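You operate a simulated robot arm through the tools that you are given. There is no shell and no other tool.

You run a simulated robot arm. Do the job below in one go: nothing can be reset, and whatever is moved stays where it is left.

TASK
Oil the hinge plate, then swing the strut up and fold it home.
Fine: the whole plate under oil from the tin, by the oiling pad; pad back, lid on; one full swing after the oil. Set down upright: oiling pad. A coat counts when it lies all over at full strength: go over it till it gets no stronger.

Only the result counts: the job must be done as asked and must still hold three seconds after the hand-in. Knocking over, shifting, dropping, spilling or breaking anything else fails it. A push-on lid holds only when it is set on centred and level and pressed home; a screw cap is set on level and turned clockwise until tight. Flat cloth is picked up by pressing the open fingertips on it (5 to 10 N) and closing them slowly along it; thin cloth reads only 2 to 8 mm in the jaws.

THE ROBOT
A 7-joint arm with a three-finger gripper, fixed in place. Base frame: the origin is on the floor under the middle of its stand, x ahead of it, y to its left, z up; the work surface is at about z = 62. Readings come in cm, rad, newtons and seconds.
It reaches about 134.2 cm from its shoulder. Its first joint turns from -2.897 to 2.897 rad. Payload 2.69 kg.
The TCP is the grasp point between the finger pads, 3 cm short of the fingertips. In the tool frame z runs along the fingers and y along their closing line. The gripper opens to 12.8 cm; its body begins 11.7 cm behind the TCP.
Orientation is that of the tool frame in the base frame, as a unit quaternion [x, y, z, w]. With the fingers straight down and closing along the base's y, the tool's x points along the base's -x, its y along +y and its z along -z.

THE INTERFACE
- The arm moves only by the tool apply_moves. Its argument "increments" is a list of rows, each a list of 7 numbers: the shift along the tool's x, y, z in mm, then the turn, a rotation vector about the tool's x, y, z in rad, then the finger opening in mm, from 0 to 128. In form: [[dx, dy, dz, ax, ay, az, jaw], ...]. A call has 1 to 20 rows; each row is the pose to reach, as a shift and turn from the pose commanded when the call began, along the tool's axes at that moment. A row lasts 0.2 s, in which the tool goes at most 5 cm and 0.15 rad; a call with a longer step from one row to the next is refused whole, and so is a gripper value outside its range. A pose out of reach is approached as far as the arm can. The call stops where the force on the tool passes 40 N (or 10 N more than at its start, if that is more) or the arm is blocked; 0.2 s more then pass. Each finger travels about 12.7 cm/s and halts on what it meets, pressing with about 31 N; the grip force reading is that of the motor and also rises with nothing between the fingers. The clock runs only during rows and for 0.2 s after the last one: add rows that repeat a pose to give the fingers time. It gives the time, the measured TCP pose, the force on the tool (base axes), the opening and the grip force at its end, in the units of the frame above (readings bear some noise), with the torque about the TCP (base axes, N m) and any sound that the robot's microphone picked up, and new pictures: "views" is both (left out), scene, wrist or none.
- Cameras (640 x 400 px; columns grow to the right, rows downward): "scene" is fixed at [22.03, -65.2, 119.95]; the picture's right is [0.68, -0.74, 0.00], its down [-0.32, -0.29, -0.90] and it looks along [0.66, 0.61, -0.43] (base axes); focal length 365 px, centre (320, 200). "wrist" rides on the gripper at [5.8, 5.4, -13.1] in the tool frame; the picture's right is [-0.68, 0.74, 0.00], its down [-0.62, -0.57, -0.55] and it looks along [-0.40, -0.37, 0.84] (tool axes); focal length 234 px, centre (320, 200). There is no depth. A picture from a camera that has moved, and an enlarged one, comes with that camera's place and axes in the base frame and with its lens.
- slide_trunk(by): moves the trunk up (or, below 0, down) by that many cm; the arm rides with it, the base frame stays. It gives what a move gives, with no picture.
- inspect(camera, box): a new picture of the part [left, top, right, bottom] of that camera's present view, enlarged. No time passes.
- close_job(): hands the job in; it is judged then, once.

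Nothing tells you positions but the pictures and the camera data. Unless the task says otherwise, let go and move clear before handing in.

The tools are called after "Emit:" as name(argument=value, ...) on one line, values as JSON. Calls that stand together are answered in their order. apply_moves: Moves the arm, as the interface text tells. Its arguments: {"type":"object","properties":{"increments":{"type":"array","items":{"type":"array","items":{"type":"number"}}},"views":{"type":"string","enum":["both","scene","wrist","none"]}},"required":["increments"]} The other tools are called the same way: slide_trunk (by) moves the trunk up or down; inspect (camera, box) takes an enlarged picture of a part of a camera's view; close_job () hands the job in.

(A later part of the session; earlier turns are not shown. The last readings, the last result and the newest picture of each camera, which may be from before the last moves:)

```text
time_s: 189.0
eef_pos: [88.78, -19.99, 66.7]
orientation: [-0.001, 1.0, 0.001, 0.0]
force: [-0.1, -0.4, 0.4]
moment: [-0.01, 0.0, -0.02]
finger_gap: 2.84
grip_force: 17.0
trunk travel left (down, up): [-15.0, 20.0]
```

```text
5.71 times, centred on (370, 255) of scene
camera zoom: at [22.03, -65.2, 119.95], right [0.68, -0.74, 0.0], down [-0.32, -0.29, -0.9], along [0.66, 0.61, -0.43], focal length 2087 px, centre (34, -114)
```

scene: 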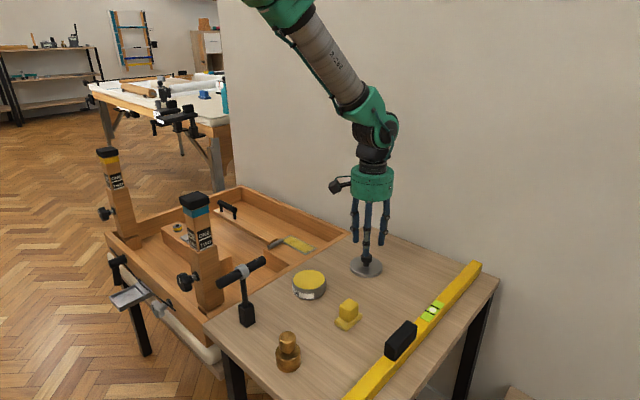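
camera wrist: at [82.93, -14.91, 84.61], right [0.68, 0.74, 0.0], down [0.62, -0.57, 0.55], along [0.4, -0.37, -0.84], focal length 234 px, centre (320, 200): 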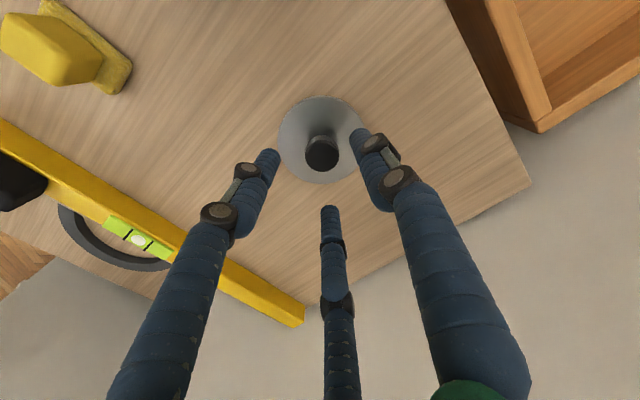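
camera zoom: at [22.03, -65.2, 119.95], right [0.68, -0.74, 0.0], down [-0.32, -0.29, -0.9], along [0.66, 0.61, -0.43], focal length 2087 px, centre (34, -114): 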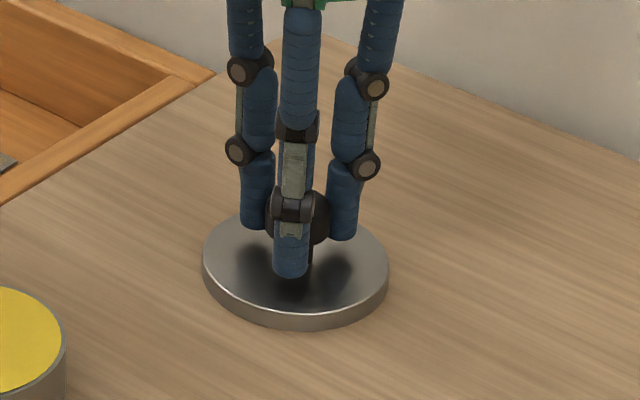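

Lid gripped. Lift, carry it over the tin and check alignment.

Emit:
apply_moves(increments=[[0, 0, 0, 0, 0, 0, 5], [0, 0, -5, 0, 0, 0, 5], [0, 0, -40, 0, 0, 0, 5], [0, 0, -70, 0, 0, 0, 5], [40, 12, -70, 0, 0, 0, 5], [80, 25, -70, 0, 0, 0, 5], [120, 38, -70, 0, 0, 0, 5], [150, 47, -70, 0, 0, 0, 5], [164, 51, -70, 0, 0, 0, 5], [164, 51, -70, 0, 0, 0, 5], [164, 51, -70, 0, 0, 0, 5]])

Emit:
inspect(camera="wrist", box=[220, 60, 420, 185])

Emit:
inspect(camera="scene", box=[260, 220, 360, 310])

```text
time_s: 191.4
eef_pos: [72.23, -14.78, 73.7]
orientation: [0.0, 1.0, 0.001, 0.0]
force: [0.5, -0.2, 0.2]
moment: [0.01, 0.02, 0.01]
finger_gap: 2.79
grip_force: 30.8
trunk travel left (down, up): [-15.0, 20.0]
camera wrist: at [66.56, -9.35, 86.67], right [0.68, 0.74, 0.0], down [0.62, -0.57, 0.55], along [0.4, -0.37, -0.84], focal length 234 px, centre (320, 200)
```

scene: 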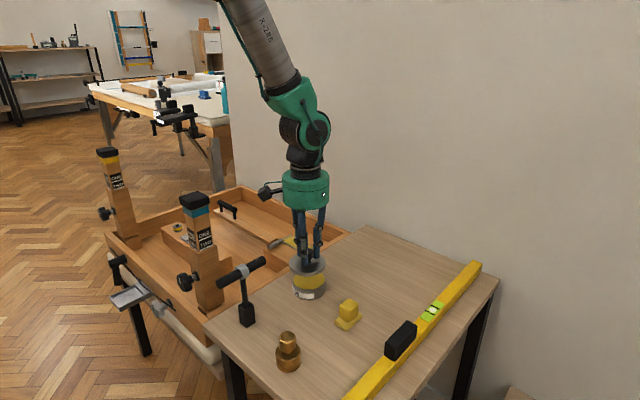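
wrist: 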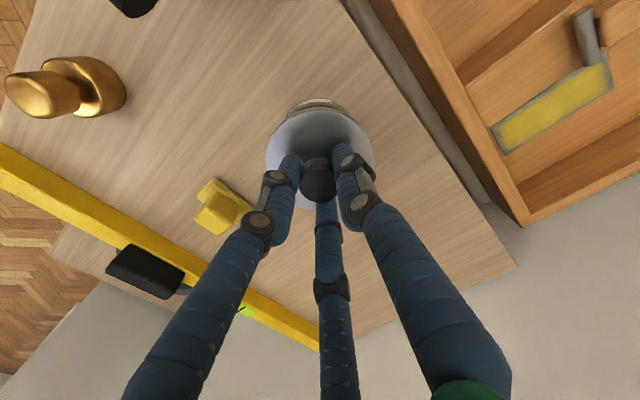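

```text
3.20 times, centred on (320, 122) of wrist
camera zoom: at [66.56, -9.35, 86.67], right [0.68, 0.74, 0.0], down [0.62, -0.57, 0.55], along [0.4, -0.37, -0.84], focal length 749 px, centre (320, 448)
```

zoom: 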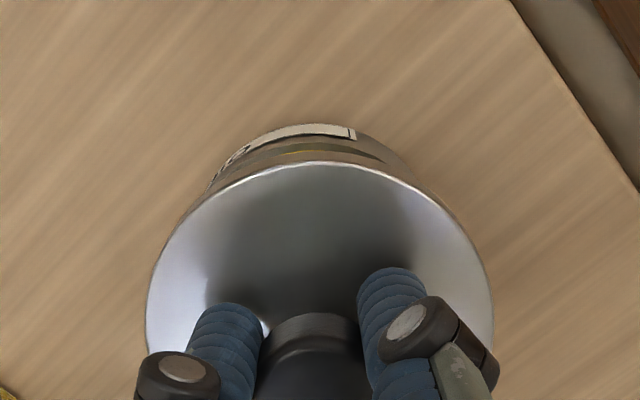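

```text
4.44 times, centred on (310, 265) of scene
camera zoom: at [22.03, -65.2, 119.95], right [0.68, -0.74, 0.0], down [-0.32, -0.29, -0.9], along [0.66, 0.61, -0.43], focal length 1623 px, centre (364, -89)
```

zoom: 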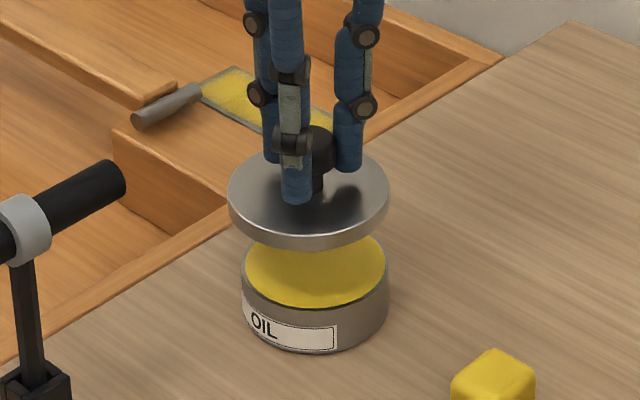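

Emit:
apply_moves(increments=[[-1.7, -2, 10, 0, 0, 0, 5], [-1.7, -2, 25, 0, 0, 0, 5], [-1.7, -2, 32, 0, 0, 0, 5], [-1.7, -2, 32, 0, 0, 0, 5], [-1.7, -2, 32, 0, 0, 0, 5]], views="none")

Emit:
inspect(camera="scene", box=[280, 245, 340, 305])

Emit:
inspect(camera="wrist", box=[260, 90, 380, 165])

```text
time_s: 192.6
eef_pos: [72.48, -14.85, 70.54]
orientation: [0.0, 1.0, -0.001, 0.0]
force: [0.6, 0.2, -0.8]
moment: [0.01, 0.02, 0.01]
finger_gap: 2.76
grip_force: 30.9
trunk travel left (down, up): [-15.0, 20.0]
```

```text
6.67 times, centred on (310, 275) of scene
camera zoom: at [22.03, -65.2, 119.95], right [0.68, -0.74, 0.0], down [-0.32, -0.29, -0.9], along [0.66, 0.61, -0.43], focal length 2435 px, centre (387, -300)
```

zoom: 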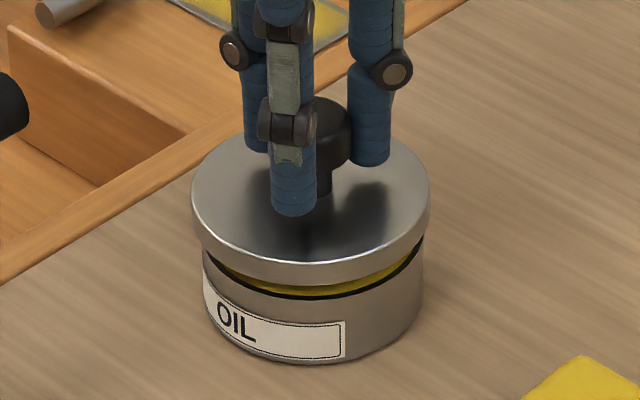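

```text
5.33 times, centred on (320, 128) of wrist
camera zoom: at [66.72, -9.54, 83.5], right [0.68, 0.74, 0.0], down [0.62, -0.57, 0.55], along [0.4, -0.37, -0.84], focal length 1249 px, centre (320, 587)
```

zoom: 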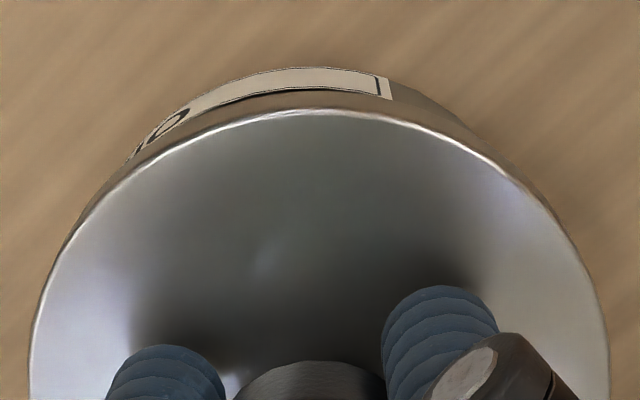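

Lid and tin are aligned within about a millimetre. Lowering slowly and pressing home.

Emit:
apply_moves(increments=[[-0.3, -0.4, 4, 0, 0, 0, 5], [-0.3, -0.4, 8, 0, 0, 0, 5], [-0.3, -0.4, 11, 0, 0, 0, 5], [-0.3, -0.4, 13, 0, 0, 0, 5]], views="none")

Emit:
inspect(camera="scene", box=[280, 245, 340, 305])

```text
time_s: 193.6
eef_pos: [72.47, -15.0, 69.23]
orientation: [0.0, 1.0, 0.0, 0.0]
force: [0.8, -0.2, -0.1]
moment: [0.0, -0.04, -0.02]
finger_gap: 2.78
grip_force: 30.9
trunk travel left (down, up): [-15.0, 20.0]
```

```text
6.67 times, centred on (310, 275) of scene
camera zoom: at [22.03, -65.2, 119.95], right [0.68, -0.74, 0.0], down [-0.32, -0.29, -0.9], along [0.66, 0.61, -0.43], focal length 2435 px, centre (387, -300)
```

zoom: 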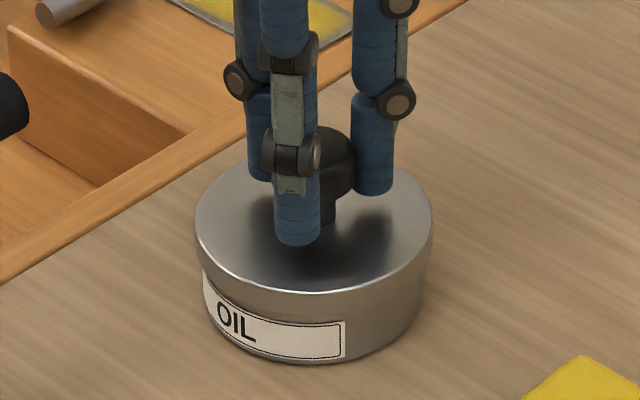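

Emit:
apply_moves(increments=[[0.2, 0.4, 1, 0, 0, 0, 5], [0.2, 0.4, 2, 0, 0, 0, 5], [0.2, 0.4, 2.5, 0, 0, 0, 5]], views="none")

```text
time_s: 194.4
eef_pos: [72.67, -15.07, 68.97]
orientation: [0.0, 1.0, 0.0, 0.0]
force: [-0.8, 0.1, 0.7]
moment: [-0.02, 0.0, -0.01]
finger_gap: 2.79
grip_force: 31.1
trunk travel left (down, up): [-15.0, 20.0]
```

Emit:
apply_moves(increments=[[0, 0, 1, 0, 0, 0, 5], [0, 0, 2, 0, 0, 0, 5]], views="none")

Emit:
inspect(camera="scene", box=[280, 245, 340, 305])

```text
time_s: 195.0
eef_pos: [72.51, -15.01, 69.03]
orientation: [0.0, 1.0, 0.0, 0.0]
force: [-12.8, 13.4, 22.8]
moment: [0.44, 0.47, -0.01]
finger_gap: 2.76
grip_force: 31.1
trunk travel left (down, up): [-15.0, 20.0]
heard: snap
```

```text
6.67 times, centred on (310, 275) of scene
camera zoom: at [22.03, -65.2, 119.95], right [0.68, -0.74, 0.0], down [-0.32, -0.29, -0.9], along [0.66, 0.61, -0.43], focal length 2435 px, centre (387, -300)
```

zoom: 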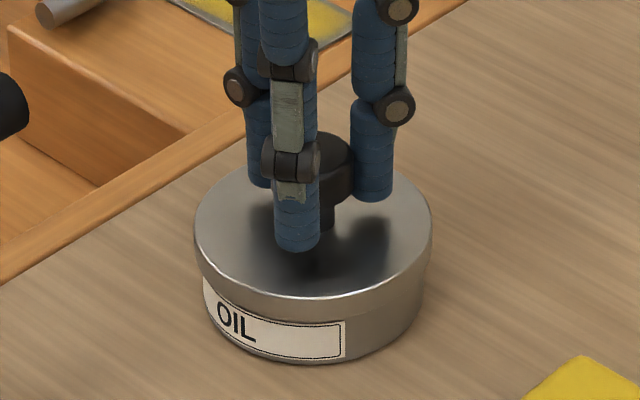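

Snap — the lid is on. I'll relieve the sideways load, press straight down once more, then release gently.

Emit:
apply_moves(increments=[[0.6, 0.6, 0, 0, 0, 0, 5], [1.0, 1.0, 0, 0, 0, 0, 5], [1.0, 1.0, 0, 0, 0, 0, 5]], views="none")

```text
time_s: 195.8
eef_pos: [72.49, -15.02, 69.03]
orientation: [0.0, 1.0, -0.001, 0.0]
force: [-3.2, -3.1, 11.2]
moment: [-0.15, 0.05, -0.01]
finger_gap: 2.77
grip_force: 30.6
trunk travel left (down, up): [-15.0, 20.0]
```

Emit:
apply_moves(increments=[[0.3, -0.2, 1, 0, 0, 0, 5], [0.3, -0.2, 1.8, 0, 0, 0, 5], [0.3, -0.2, 1.8, 0, 0, 0, 5]], views="none")

```text
time_s: 196.6
eef_pos: [72.48, -15.03, 68.93]
orientation: [0.0, 1.0, -0.001, 0.001]
force: [2.1, 8.1, 31.3]
moment: [0.26, -0.02, 0.0]
finger_gap: 2.76
grip_force: 30.5
trunk travel left (down, up): [-15.0, 20.0]
```

Emit:
apply_moves(increments=[[0, 0.5, -1.5, 0, 0, 0, 5], [0, 0.5, -2, 0, 0, 0, 5], [0, 0.5, -2, 0, 0, 0, 20], [0, 0.5, -2, 0, 0, 0, 27], [0, 0.5, -2, 0, 0, 0, 30], [0, 0.5, -2, 0, 0, 0, 34], [0, 0.5, -2, 0, 0, 0, 40], [0, 0.5, -2, 0, 0, 0, 50], [0, 0.5, -2, 0, 0, 0, 60], [0, 0.5, -2, 0, 0, 0, 60]], views="none")

Emit:
inspect(camera="scene", box=[280, 245, 340, 305])

Emit:
inspect(camera="wrist", box=[220, 80, 420, 205])

```text
time_s: 198.8
eef_pos: [72.46, -15.05, 68.8]
orientation: [0.0, 1.0, 0.0, -0.001]
force: [0.4, 0.0, 0.6]
moment: [-0.04, 0.01, -0.01]
finger_gap: 5.98
grip_force: 0.1
trunk travel left (down, up): [-15.0, 20.0]
```

```text
6.67 times, centred on (310, 275) of scene
camera zoom: at [22.03, -65.2, 119.95], right [0.68, -0.74, 0.0], down [-0.32, -0.29, -0.9], along [0.66, 0.61, -0.43], focal length 2435 px, centre (387, -300)
```

zoom: 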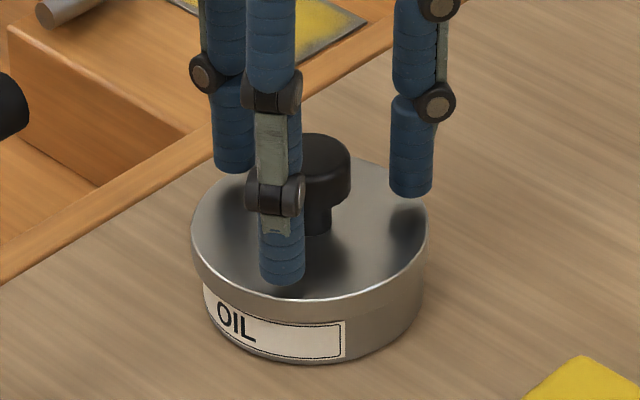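

```text
3.20 times, centred on (320, 142) of wrist
camera zoom: at [66.59, -9.64, 81.89], right [0.68, 0.74, 0.0], down [0.62, -0.57, 0.55], along [0.4, -0.37, -0.84], focal length 749 px, centre (320, 384)
```

zoom: 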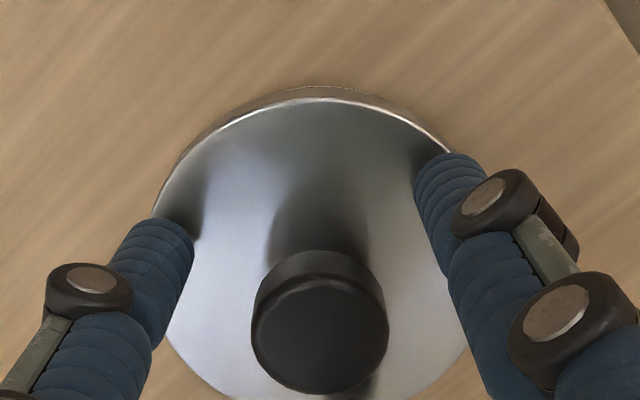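

Emit:
apply_moves(increments=[[0, 0, -20, 0, 0, 0, 70], [0, 0, -60, 0, 0, 0, 80], [0, 0, -105, 0, 0, 0, 80], [0, 0, -140, 0, 0, 0, 80], [0, 0, -140, 0, 0, 0, 80]], views="none")

Emit:
inspect(camera="scene", box=[280, 245, 340, 305])

Emit:
inspect(camera="scene", box=[200, 220, 360, 320])

Emit:
inspect(camera="wrist", box=[220, 30, 420, 155])

```text
time_s: 200.0
eef_pos: [72.12, -15.09, 83.19]
orientation: [0.0, 1.0, 0.0, 0.0]
force: [-0.2, 0.0, -0.8]
moment: [-0.02, -0.02, 0.0]
finger_gap: 7.99
grip_force: 0.0
trunk travel left (down, up): [-15.0, 20.0]
```

```text
6.67 times, centred on (310, 275) of scene
camera zoom: at [22.03, -65.2, 119.95], right [0.68, -0.74, 0.0], down [-0.32, -0.29, -0.9], along [0.66, 0.61, -0.43], focal length 2435 px, centre (387, -300)
```

zoom: 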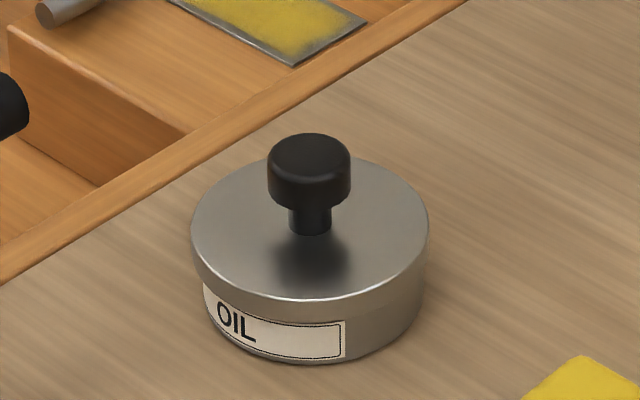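

```text
4.00 times, centred on (280, 270) of scene
camera zoom: at [22.03, -65.2, 119.95], right [0.68, -0.74, 0.0], down [-0.32, -0.29, -0.9], along [0.66, 0.61, -0.43], focal length 1461 px, centre (480, -80)
```

zoom: 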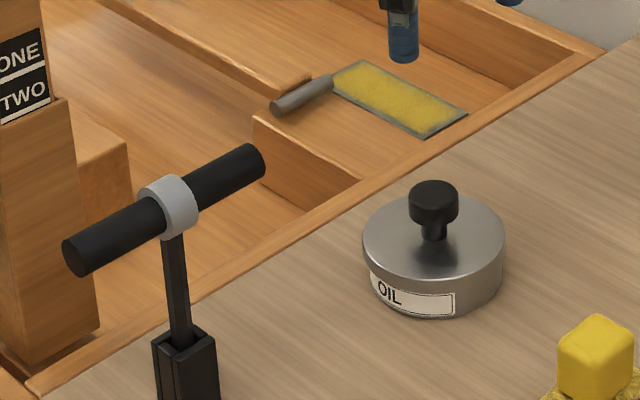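

```text
3.20 times, centred on (320, 92) of wrist
camera zoom: at [66.33, -9.63, 96.18], right [0.68, 0.74, 0.0], down [0.62, -0.57, 0.55], along [0.4, -0.37, -0.84], focal length 749 px, centre (320, 544)
```

zoom: 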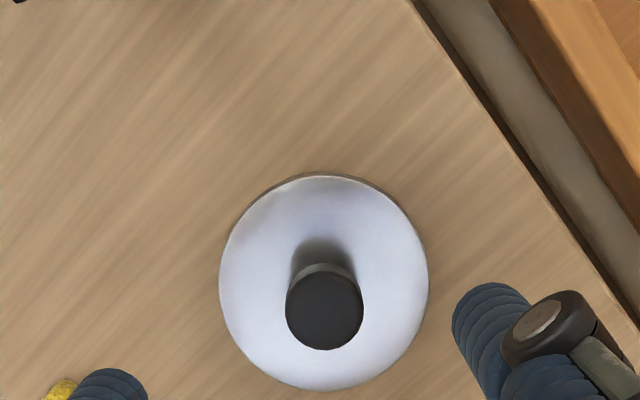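

The lid is back at its original height and position. As a check I'll press straight down on the knob with closed fingertips to confirm it is home.

Emit:
apply_moves(increments=[[-1, 1.7, 0, 0, 0, 0, 50], [-1, 1.7, 30, 0, 0, 0, 20], [-1, 1.7, 70, 0, 0, 0, 2], [-1, 1.7, 95, 0, 0, 0, 2], [-1, 1.7, 108, 0, 0, 0, 2], [-1, 1.7, 112, 0, 0, 0, 2], [-1, 1.7, 112, 0, 0, 0, 2]], views="none")

Emit:
inspect(camera="wrist", box=[220, 80, 420, 205])

Emit:
inspect(camera="scene", box=[270, 225, 350, 305])

```text
time_s: 201.6
eef_pos: [72.45, -14.63, 71.73]
orientation: [0.0, 1.0, 0.001, 0.0]
force: [-0.4, 0.7, -1.0]
moment: [0.0, -0.02, -0.01]
finger_gap: 0.22
grip_force: 30.2
trunk travel left (down, up): [-15.0, 20.0]
```

```text
3.20 times, centred on (320, 142) of wrist
camera zoom: at [66.63, -9.29, 84.77], right [0.68, 0.74, 0.0], down [0.62, -0.57, 0.55], along [0.4, -0.37, -0.84], focal length 749 px, centre (320, 384)
```

zoom: 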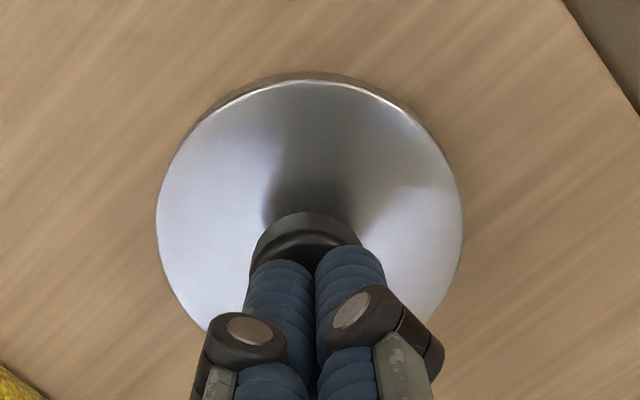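

```text
5.00 times, centred on (310, 265) of scene
camera zoom: at [22.03, -65.2, 119.95], right [0.68, -0.74, 0.0], down [-0.32, -0.29, -0.9], along [0.66, 0.61, -0.43], focal length 1826 px, centre (370, -125)
```

zoom: 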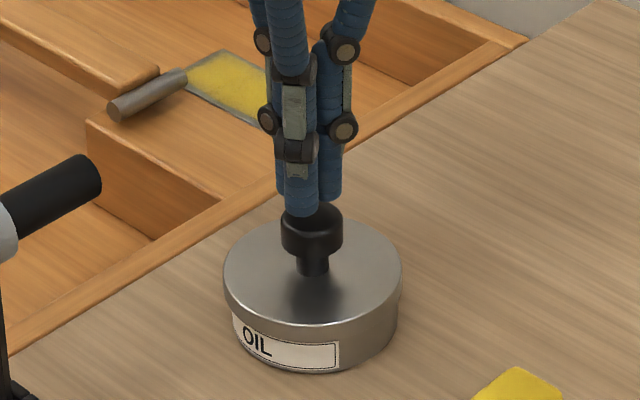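

Emit:
apply_moves(increments=[[1.5, -2, 1, 0, 0, 0, 2], [1.5, -2, 2, 0, 0, 0, 2], [1.5, -2, 3, 0, 0, 0, 2], [1.5, -2, 3.5, 0, 0, 0, 2]], views="none")

```text
time_s: 202.6
eef_pos: [72.35, -15.05, 71.43]
orientation: [0.001, 1.0, 0.0, 0.0]
force: [0.1, 0.3, -1.0]
moment: [0.02, -0.01, 0.03]
finger_gap: 0.2
grip_force: 31.0
trunk travel left (down, up): [-15.0, 20.0]
```

Emit:
apply_moves(increments=[[0, 0, 1, 0, 0, 0, 2], [0, 0, 2, 0, 0, 0, 2], [0, 0, 3, 0, 0, 0, 2]], views="none")

```text
time_s: 203.4
eef_pos: [72.48, -14.98, 71.07]
orientation: [0.001, 1.0, 0.0, 0.0]
force: [0.6, 0.1, -0.2]
moment: [-0.01, 0.02, 0.03]
finger_gap: 0.22
grip_force: 30.4
trunk travel left (down, up): [-15.0, 20.0]
```

Emit:
apply_moves(increments=[[0, 0, 1, 0, 0, 0, 2], [0, 0, 2, 0, 0, 0, 2], [0, 0, 3, 0, 0, 0, 2]], views="none")

Emit:
inspect(camera="scene", box=[270, 225, 350, 305])

```text
time_s: 204.2
eef_pos: [72.45, -14.96, 70.97]
orientation: [0.0, 1.0, 0.0, 0.002]
force: [-9.3, -8.5, 26.0]
moment: [-0.19, 0.2, 0.01]
finger_gap: 0.6
grip_force: 31.2
trunk travel left (down, up): [-15.0, 20.0]
```

```text
5.00 times, centred on (310, 265) of scene
camera zoom: at [22.03, -65.2, 119.95], right [0.68, -0.74, 0.0], down [-0.32, -0.29, -0.9], along [0.66, 0.61, -0.43], focal length 1826 px, centre (370, -125)
```

zoom: 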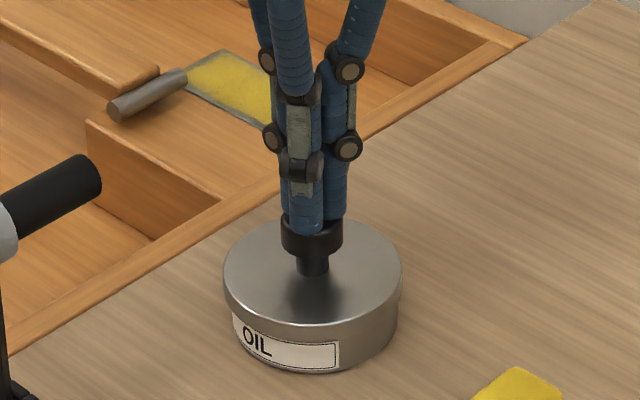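

No further snap and no movement under 26 N: the lid is home. Now I lift clear and head to the strut handle, turning the wrist 90° so the fingers straddle the bar.

Emit:
apply_moves(increments=[[0, 0, -5, 0, 0, 0, 2], [0, 0, -30, 0, 0, 0, 2], [0, 0, -75, 0, 0, 0, 20], [0, 0, -120, 0, 0, 0, 60], [0, 0, -160, 0, 0, 0, 60], [0, 0, -160, 0, 0, 0.15, 60], [0, 0, -160, 0, 0, 0.3, 60], [0, 0, -160, 0, 0, 0.45, 60], [0, 0, -160, 0, 0, 0.6, 60], [0, 0, -160, 0, 0, 0.75, 60], [0, 0, -160, 0, 0, 0.9, 60], [0, 0, -160, 0, 0, 1.05, 60], [0, 0, -160, 0, 0, 1.2, 60], [0, 0, -160, 0, 0, 1.35, 60], [0, 0, -160, 0, 0, 1.5, 60], [0, 0, -160, 0, 0, 1.5708, 60], [0, 0, -160, 0, 0, 1.5708, 60]])

Emit:
inspect(camera="scene", box=[200, 220, 360, 320])

```text
time_s: 207.8
eef_pos: [72.41, -14.99, 86.71]
orientation: [0.708, 0.706, 0.0, 0.001]
force: [0.0, 0.3, -0.1]
moment: [-0.02, 0.0, -0.02]
finger_gap: 6.01
grip_force: 0.0
trunk travel left (down, up): [-15.0, 20.0]
camera wrist: at [77.77, -9.21, 99.74], right [0.74, -0.68, 0.0], down [-0.57, -0.61, 0.55], along [-0.37, -0.4, -0.84], focal length 234 px, centre (320, 200)
```

scene: 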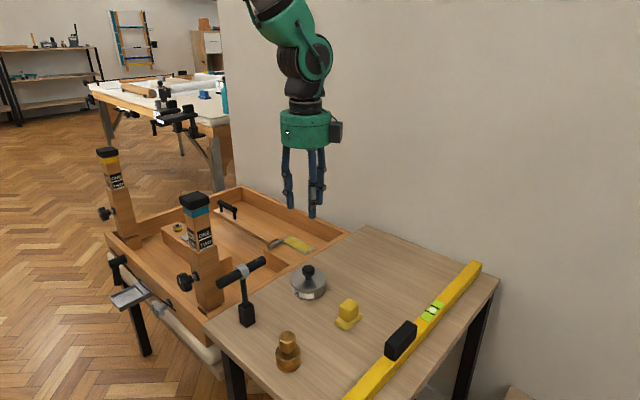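
wrist: 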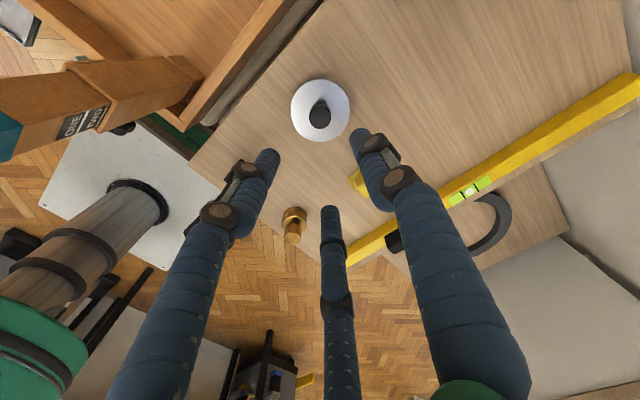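

```text
4.00 times, centred on (280, 270) of scene
camera zoom: at [22.03, -65.2, 119.95], right [0.68, -0.74, 0.0], down [-0.32, -0.29, -0.9], along [0.66, 0.61, -0.43], focal length 1461 px, centre (480, -80)
```

zoom: 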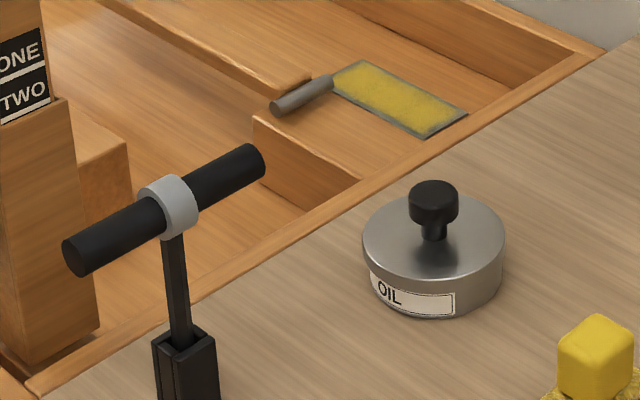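

Emit:
apply_moves(increments=[[40, 12, 0, 0, 0, 0, 60], [82, 24, 0, 0, 0, 0, 60], [124, 36, 0, 0, 0, 0, 60], [166, 48, 0, 0, 0, 0, 60], [208, 60, 0, 0, 0, 0, 60], [250, 72, 0, 0, 0, 0, 60], [292, 84, 0, 0, 0, 0, 60], [334, 94, 0, 0, 0, 0, 60], [376, 100, 0, 0, 0, 0, 60], [418, 106, 0, 0, 0, 0, 60], [460, 112, 0, 0, 0, 0, 60], [504, 113, 0, 0, 0, 0, 60], [507, 113, 20, 0, 0, 0, 60], [507, 113, 50, 0, 0, 0, 60], [507, 113, 50, 0, 0, 0, 60]])

Emit:
inspect(camera="wrist", box=[220, 30, 420, 180])

Emit:
inspect(camera="scene", box=[170, 150, 290, 250])

```text
time_s: 211.0
eef_pos: [83.61, 35.82, 81.67]
orientation: [0.707, 0.707, -0.001, 0.0]
force: [0.2, 0.2, -0.6]
moment: [-0.03, 0.03, 0.02]
finger_gap: 6.01
grip_force: 0.0
trunk travel left (down, up): [-15.0, 20.0]
camera wrist: at [89.1, 41.64, 94.74], right [0.74, -0.68, 0.0], down [-0.57, -0.62, 0.55], along [-0.37, -0.4, -0.84], focal length 234 px, centre (320, 200)
```

scene: 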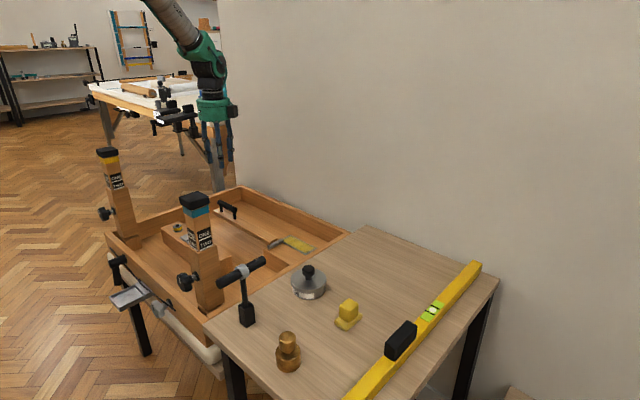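
wrist: 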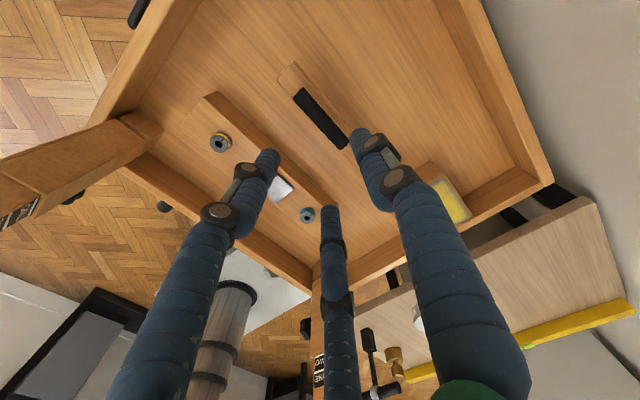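

```text
2.67 times, centred on (320, 105) of wrist
camera zoom: at [89.1, 41.64, 94.74], right [0.74, -0.68, 0.0], down [-0.57, -0.62, 0.55], along [-0.37, -0.4, -0.84], focal length 624 px, centre (320, 453)
```

zoom: 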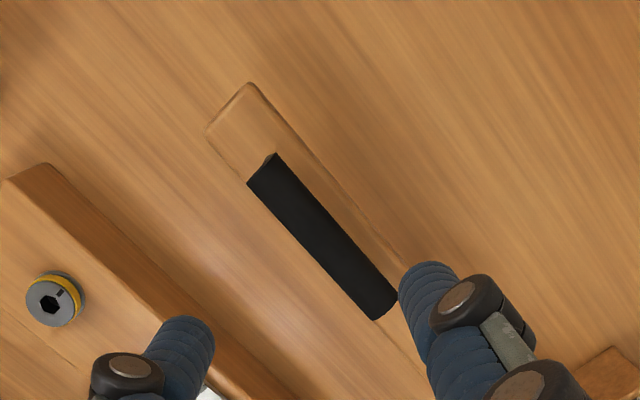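

```text
4.00 times, centred on (230, 200) of scene
camera zoom: at [22.03, -65.2, 119.95], right [0.68, -0.74, 0.0], down [-0.32, -0.29, -0.9], along [0.66, 0.61, -0.43], focal length 1461 px, centre (680, 200)
```

zoom: 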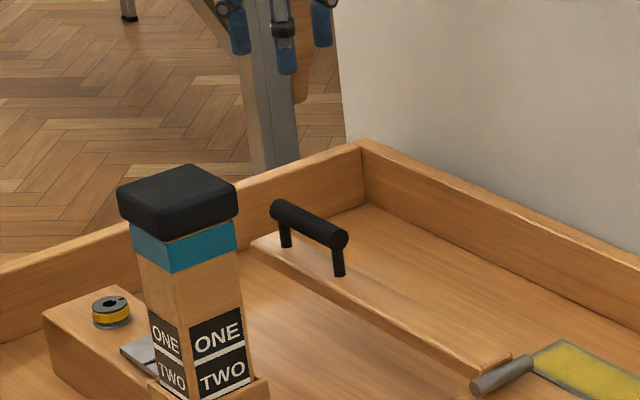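

The bar is at x≈84.0, y 31.3–39.9, z≈63.2, on a 3 cm wide strut. I'll come down so fingers straddle it (finger 1 on the +x side), stopping above the strut.

Emit:
apply_moves(increments=[[-2, -2, 30, 0, 0, 0, 60], [-2, -2, 75, 0, 0, 0, 60], [-2, -2, 115, 0, 0, 0, 60], [-2, -2, 140, 0, 0, 0, 60], [-2, -2, 140, 0, 0, 0, 60]])

Emit:
inspect(camera="wrist", box=[220, 60, 420, 210])

Emit:
inspect(camera="scene", box=[190, 160, 270, 230])

```text
time_s: 212.2
eef_pos: [83.45, 35.51, 67.48]
orientation: [0.707, 0.707, 0.0, 0.0]
force: [-0.8, 0.5, 0.1]
moment: [0.01, 0.04, 0.02]
finger_gap: 6.02
grip_force: 0.2
trunk travel left (down, up): [-15.0, 20.0]
camera wrist: at [88.83, 41.34, 80.53], right [0.74, -0.68, 0.0], down [-0.57, -0.62, 0.55], along [-0.37, -0.4, -0.84], focal length 234 px, centre (320, 200)
```

scene: 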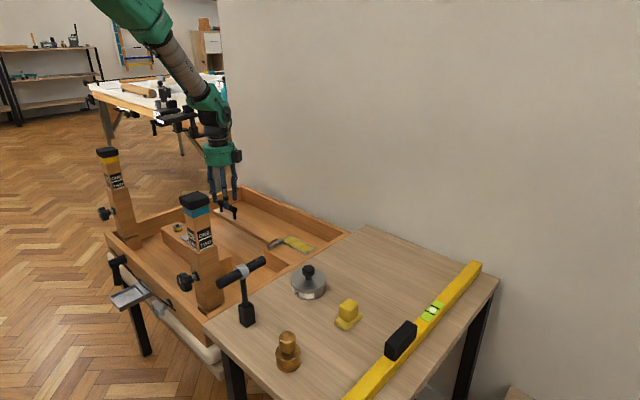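
wrist: 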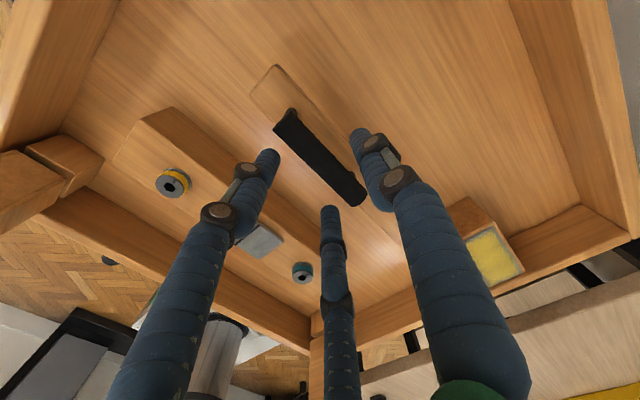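

```text
2.67 times, centred on (320, 135) of wrist
camera zoom: at [88.83, 41.34, 80.53], right [0.74, -0.68, 0.0], down [-0.57, -0.62, 0.55], along [-0.37, -0.4, -0.84], focal length 624 px, centre (320, 373)
```

zoom: 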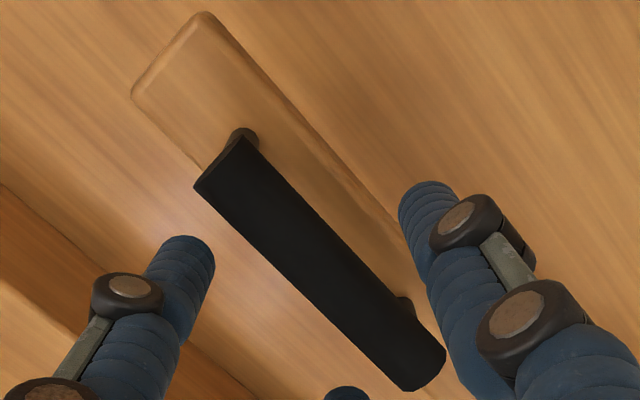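

```text
5.71 times, centred on (230, 195) of scene
camera zoom: at [22.03, -65.2, 119.95], right [0.68, -0.74, 0.0], down [-0.32, -0.29, -0.9], along [0.66, 0.61, -0.43], focal length 2087 px, centre (834, 229)
```

zoom: 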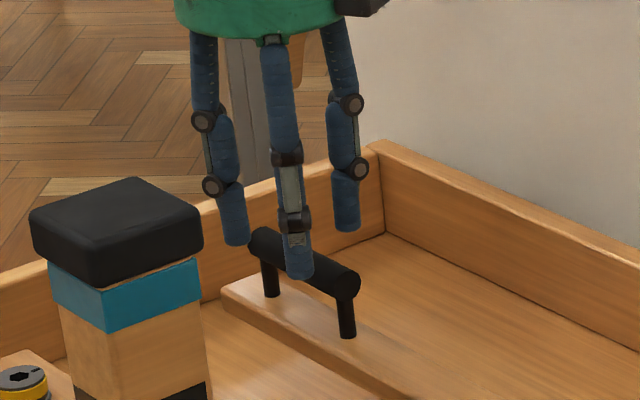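

Emit:
apply_moves(increments=[[0, 0, 15, 0, 0, 0, 60], [0, 0, 28, 0, 0, 0, 60], [0, 0, 36, 0, 0, 0, 60], [0, 0, 38, 0, 0, 0, 55]], views="none")

Emit:
inspect(camera="wrist", box=[220, 60, 420, 210])

Emit:
inspect(camera="scene", box=[190, 160, 270, 230])

```text
time_s: 213.2
eef_pos: [83.48, 35.63, 63.99]
orientation: [0.707, 0.708, 0.0, 0.0]
force: [1.0, -0.1, 0.0]
moment: [0.02, 0.01, 0.01]
finger_gap: 5.54
grip_force: 0.1
trunk travel left (down, up): [-15.0, 20.0]
```

```text
2.67 times, centred on (320, 135) of wrist
camera zoom: at [88.93, 41.44, 76.99], right [0.74, -0.68, 0.0], down [-0.57, -0.62, 0.55], along [-0.37, -0.4, -0.84], focal length 624 px, centre (320, 373)
```

zoom: 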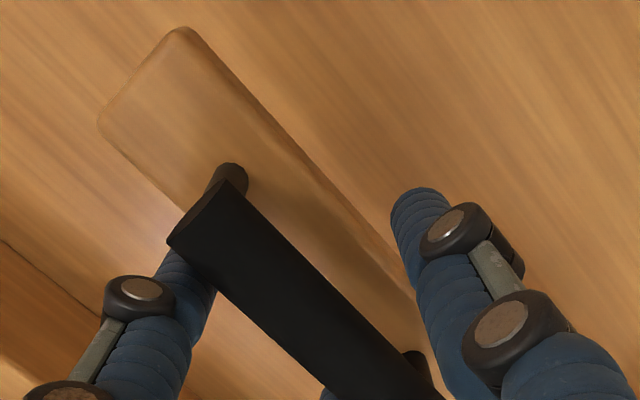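

```text
5.71 times, centred on (230, 195) of scene
camera zoom: at [22.03, -65.2, 119.95], right [0.68, -0.74, 0.0], down [-0.32, -0.29, -0.9], along [0.66, 0.61, -0.43], focal length 2087 px, centre (834, 229)
```

zoom: 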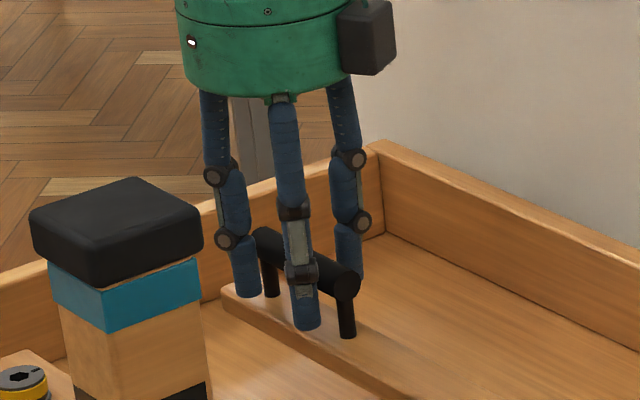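

Emit:
apply_moves(increments=[[0, 0, 0, 0, 0, 0, 48], [0, 0, 0, 0, 0, 0, 40], [0, 0, 0, 0, 0, 0, 33], [0, 0, 0, 0, 0, 0, 27], [0, 0, 0, 0, 0, 0, 20], [0, 0, 0, 0, 0, 0, 10], [0, 0, 0, 0, 0, 0, 5], [0, 0, 0, 0, 0, 0, 5]], views="none")

Emit:
inspect(camera="wrist", box=[220, 60, 420, 210])

Emit:
inspect(camera="scene", box=[190, 160, 270, 230])

```text
time_s: 215.2
eef_pos: [83.08, 35.57, 63.82]
orientation: [0.707, 0.707, -0.002, -0.001]
force: [-7.4, -2.4, 8.4]
moment: [0.09, 0.01, 0.02]
finger_gap: 2.94
grip_force: 45.3
trunk travel left (down, up): [-15.0, 20.0]
stopped in row 8: the force on the tool passed its limit at 41 N (the readings are from after the stop); the commanded pose is now the measured one
```

```text
2.67 times, centred on (320, 135) of wrist
camera zoom: at [88.64, 41.42, 76.82], right [0.74, -0.68, 0.0], down [-0.56, -0.61, 0.55], along [-0.38, -0.41, -0.83], focal length 624 px, centre (320, 373)
```

zoom: 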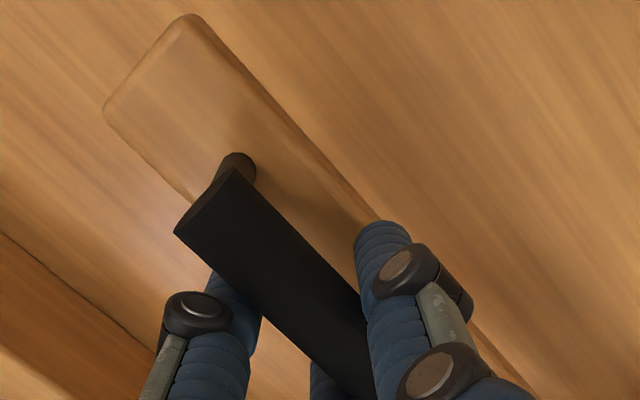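

```text
5.71 times, centred on (230, 195) of scene
camera zoom: at [22.03, -65.2, 119.95], right [0.68, -0.74, 0.0], down [-0.32, -0.29, -0.9], along [0.66, 0.61, -0.43], focal length 2087 px, centre (834, 229)
```

zoom: 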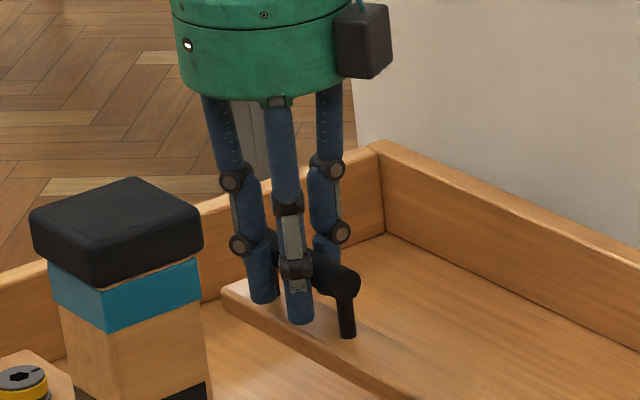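

The bar is gripped. Now I swing the strut up along an arc about the pin (y≈10.6, z≈59.2), turning the tool with it, in small checked steps.

Emit:
apply_moves(increments=[[-2.6, 0, -12.4, 0, 0.05, 0, 5], [-5.9, 0, -24.7, 0, 0.1, 0, 5], [-5.9, 0, -24.7, 0, 0.1, 0, 5]])

Emit:
inspect(camera="scene", box=[180, 150, 320, 260])

```text
time_s: 215.9
eef_pos: [83.13, 35.02, 66.22]
orientation: [0.706, 0.707, 0.032, -0.037]
force: [-15.1, 5.0, -2.7]
moment: [0.62, 0.11, 0.08]
finger_gap: 2.94
grip_force: 45.1
trunk travel left (down, up): [-15.0, 20.0]
camera wrist: at [88.68, 39.51, 79.63], right [0.74, -0.67, -0.07], down [-0.56, -0.67, 0.49], along [-0.38, -0.32, -0.87], focal length 234 px, centre (320, 200)
```

scene: 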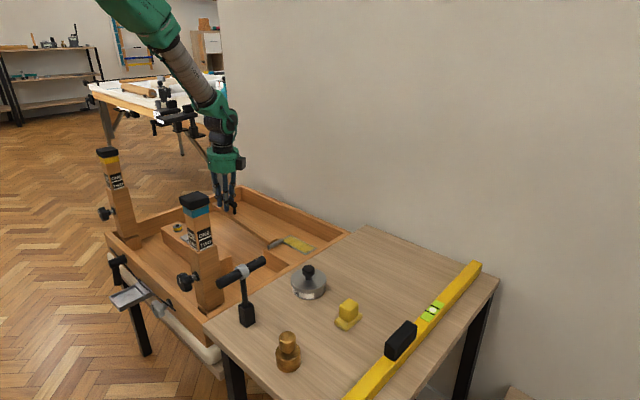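
wrist: 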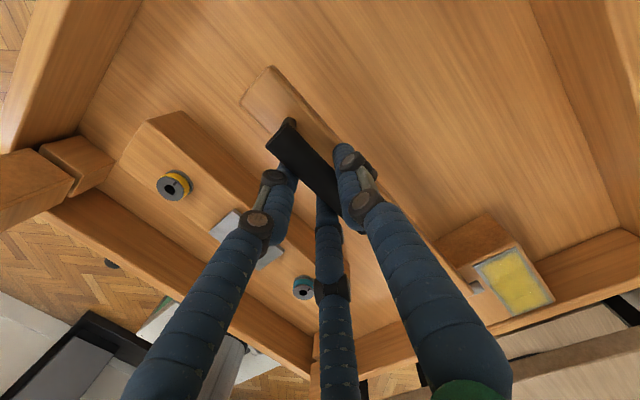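

```text
3.64 times, centred on (250, 205) of scene
camera zoom: at [22.03, -65.2, 119.95], right [0.68, -0.74, 0.0], down [-0.32, -0.29, -0.9], along [0.66, 0.61, -0.43], focal length 1328 px, centre (574, 182)
```

zoom: 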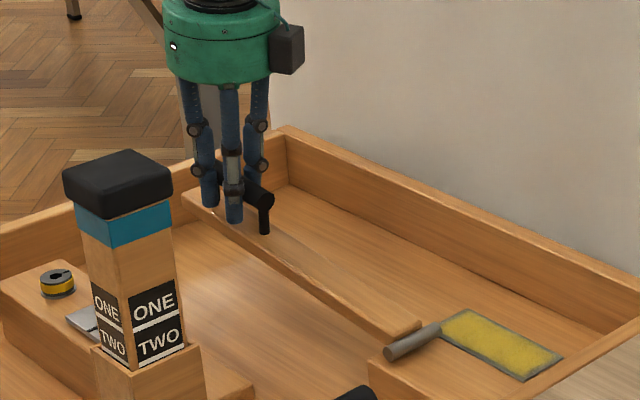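

The strut is lifting. I continue along the arc, easing off a bit of sideways load.

Emit:
apply_moves(increments=[[-2.6, -1, -12.4, 0, 0.05, 0, 5], [-5.9, -1, -24.7, 0, 0.1, 0, 5], [-9.7, -1, -36.8, 0, 0.15, 0, 5], [-14.2, -1, -48.7, 0, 0.2, 0, 5], [-19.2, -1, -60.3, 0, 0.25, 0, 5], [-24.8, -1, -71.7, 0, 0.3, 0, 5], [-24.8, -1, -71.7, 0, 0.3, 0, 5]])

Emit:
inspect(camera="scene", box=[180, 150, 320, 260])

```text
time_s: 217.6
eef_pos: [83.07, 31.73, 73.14]
orientation: [0.693, 0.693, 0.138, -0.141]
force: [-20.5, 3.2, -3.6]
moment: [0.73, 0.01, 0.27]
finger_gap: 2.92
grip_force: 45.1
trunk travel left (down, up): [-15.0, 20.0]
camera wrist: at [88.66, 31.96, 87.35], right [0.74, -0.62, -0.27], down [-0.56, -0.78, 0.27], along [-0.38, -0.05, -0.93], focal length 234 px, centre (320, 200)
```

scene: 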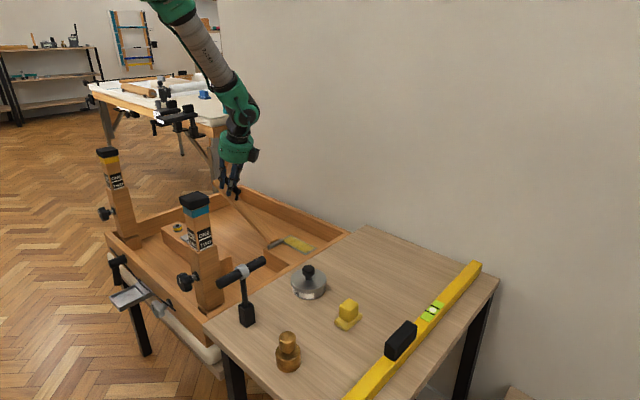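
wrist: 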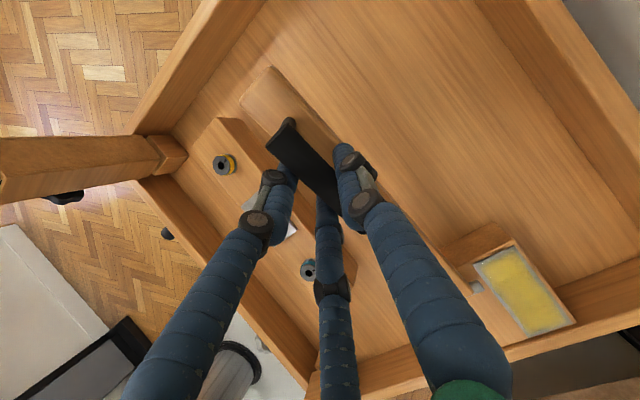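

```text
3.64 times, centred on (250, 205) of scene
camera zoom: at [22.03, -65.2, 119.95], right [0.68, -0.74, 0.0], down [-0.32, -0.29, -0.9], along [0.66, 0.61, -0.43], focal length 1328 px, centre (574, 182)
```

zoom: 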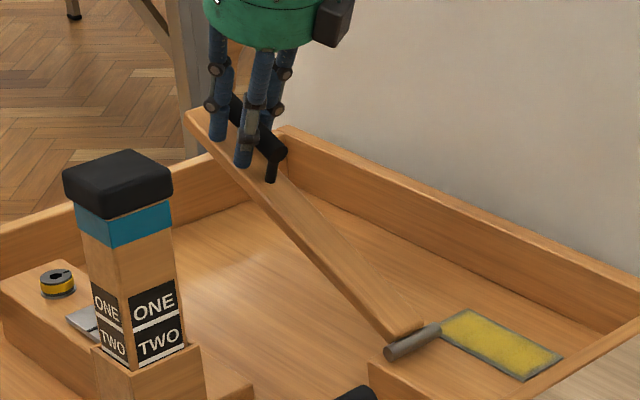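

Emit:
apply_moves(increments=[[-2.6, -1, -12.4, 0, 0.05, 0, 5], [-5.9, -2, -24.7, 0, 0.1, 0, 5], [-9.7, -2, -36.8, 0, 0.15, 0, 5], [-14.2, -2, -48.7, 0, 0.2, 0, 5], [-19.2, -2, -60.3, 0, 0.25, 0, 5], [-24.8, -2, -71.7, 0, 0.3, 0, 5], [-31.0, -2, -82.8, 0, 0.35, 0, 5], [-31.0, -2, -82.8, 0, 0.35, 0, 5]])

Emit:
inspect(camera="scene", box=[180, 120, 320, 260])

```text
time_s: 219.3
eef_pos: [83.06, 25.55, 79.4]
orientation: [0.659, 0.657, 0.256, -0.26]
force: [5.6, -17.8, -18.5]
moment: [-0.8, -0.27, 0.28]
finger_gap: 2.95
grip_force: 45.0
trunk travel left (down, up): [-15.0, 20.0]
camera wrist: at [88.65, 20.97, 92.89], right [0.73, -0.5, -0.46], down [-0.57, -0.82, -0.01], along [-0.38, 0.27, -0.89], focal length 234 px, centre (320, 200)
```

scene: 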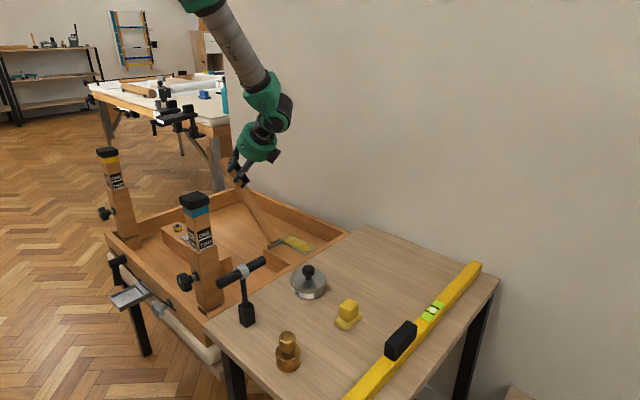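
wrist: 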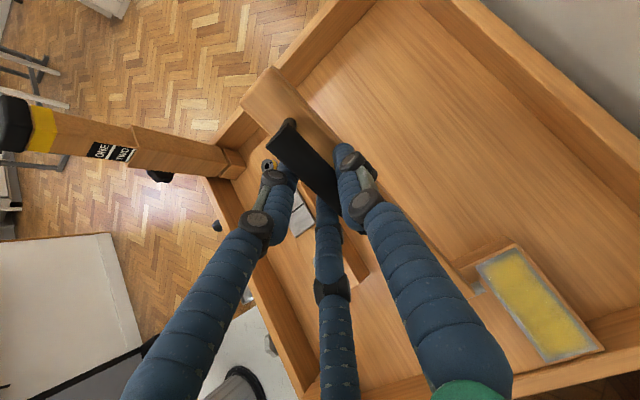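

```text
2.86 times, centred on (250, 190) of scene
camera zoom: at [22.03, -65.2, 119.95], right [0.68, -0.74, 0.0], down [-0.32, -0.29, -0.9], along [0.66, 0.61, -0.43], focal length 1044 px, centre (520, 229)
```

zoom: 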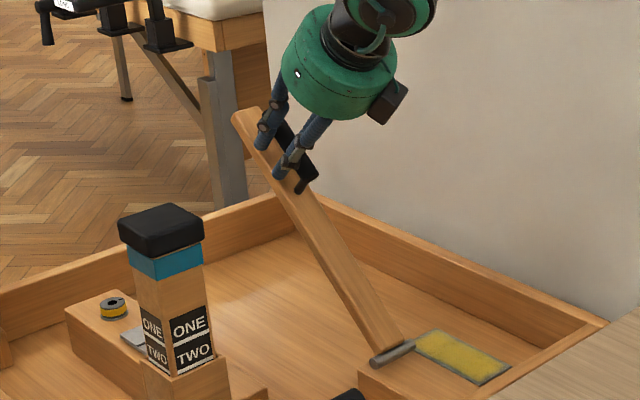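

Strut at ~43°. Radial pull says my arc is ~2.5 mm too wide here, so I trim inward as I continue.

Emit:
apply_moves(increments=[[-4.1, 0.5, -12.1, 0, 0.05, 0, 5], [-8.4, 0.5, -24.2, 0, 0.1, 0, 5], [-12.5, 0.5, -36.3, 0, 0.15, 0, 5], [-17.4, 0.5, -48.1, 0, 0.2, 0, 5], [-22.8, 0.5, -59.6, 0, 0.25, 0, 5], [-28.8, 0.5, -71.0, 0, 0.3, 0, 5], [-28.8, 0.5, -71.0, 0, 0.3, 0, 5]])

Emit:
inspect(camera="scene", box=[180, 120, 320, 260])

```text
time_s: 220.9
eef_pos: [83.16, 18.87, 82.94]
orientation: [0.613, 0.612, 0.353, -0.355]
force: [0.1, 10.2, 9.6]
moment: [1.41, -0.2, 0.17]
finger_gap: 2.93
grip_force: 45.3
trunk travel left (down, up): [-15.0, 20.0]
camera wrist: at [88.6, 10.34, 94.5], right [0.73, -0.34, -0.59], down [-0.57, -0.78, -0.26], along [-0.37, 0.52, -0.77], focal length 234 px, centre (320, 200)
```

scene: 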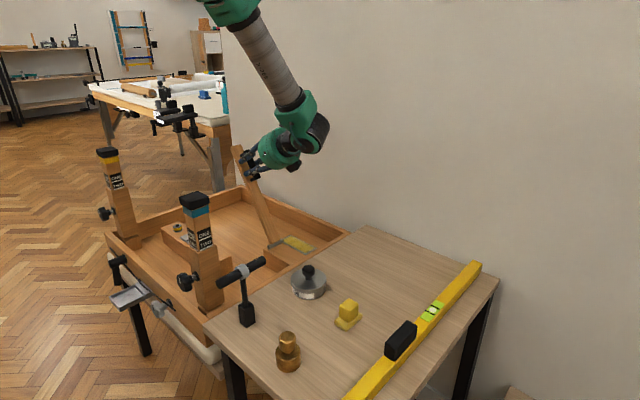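
wrist: 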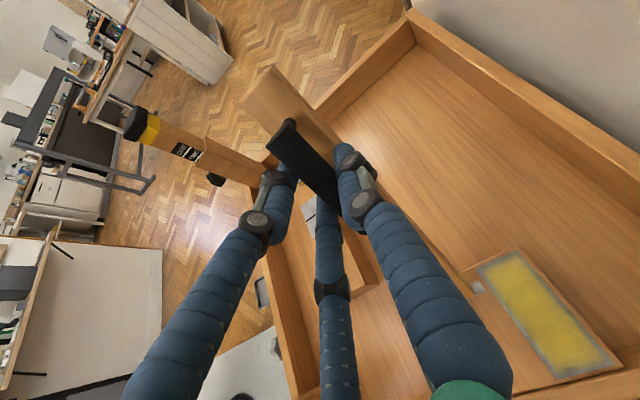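

```text
2.86 times, centred on (250, 190) of scene
camera zoom: at [22.03, -65.2, 119.95], right [0.68, -0.74, 0.0], down [-0.32, -0.29, -0.9], along [0.66, 0.61, -0.43], focal length 1044 px, centre (520, 229)
```

zoom: 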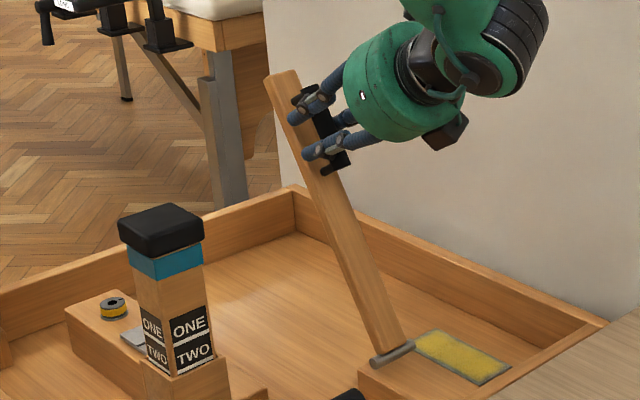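

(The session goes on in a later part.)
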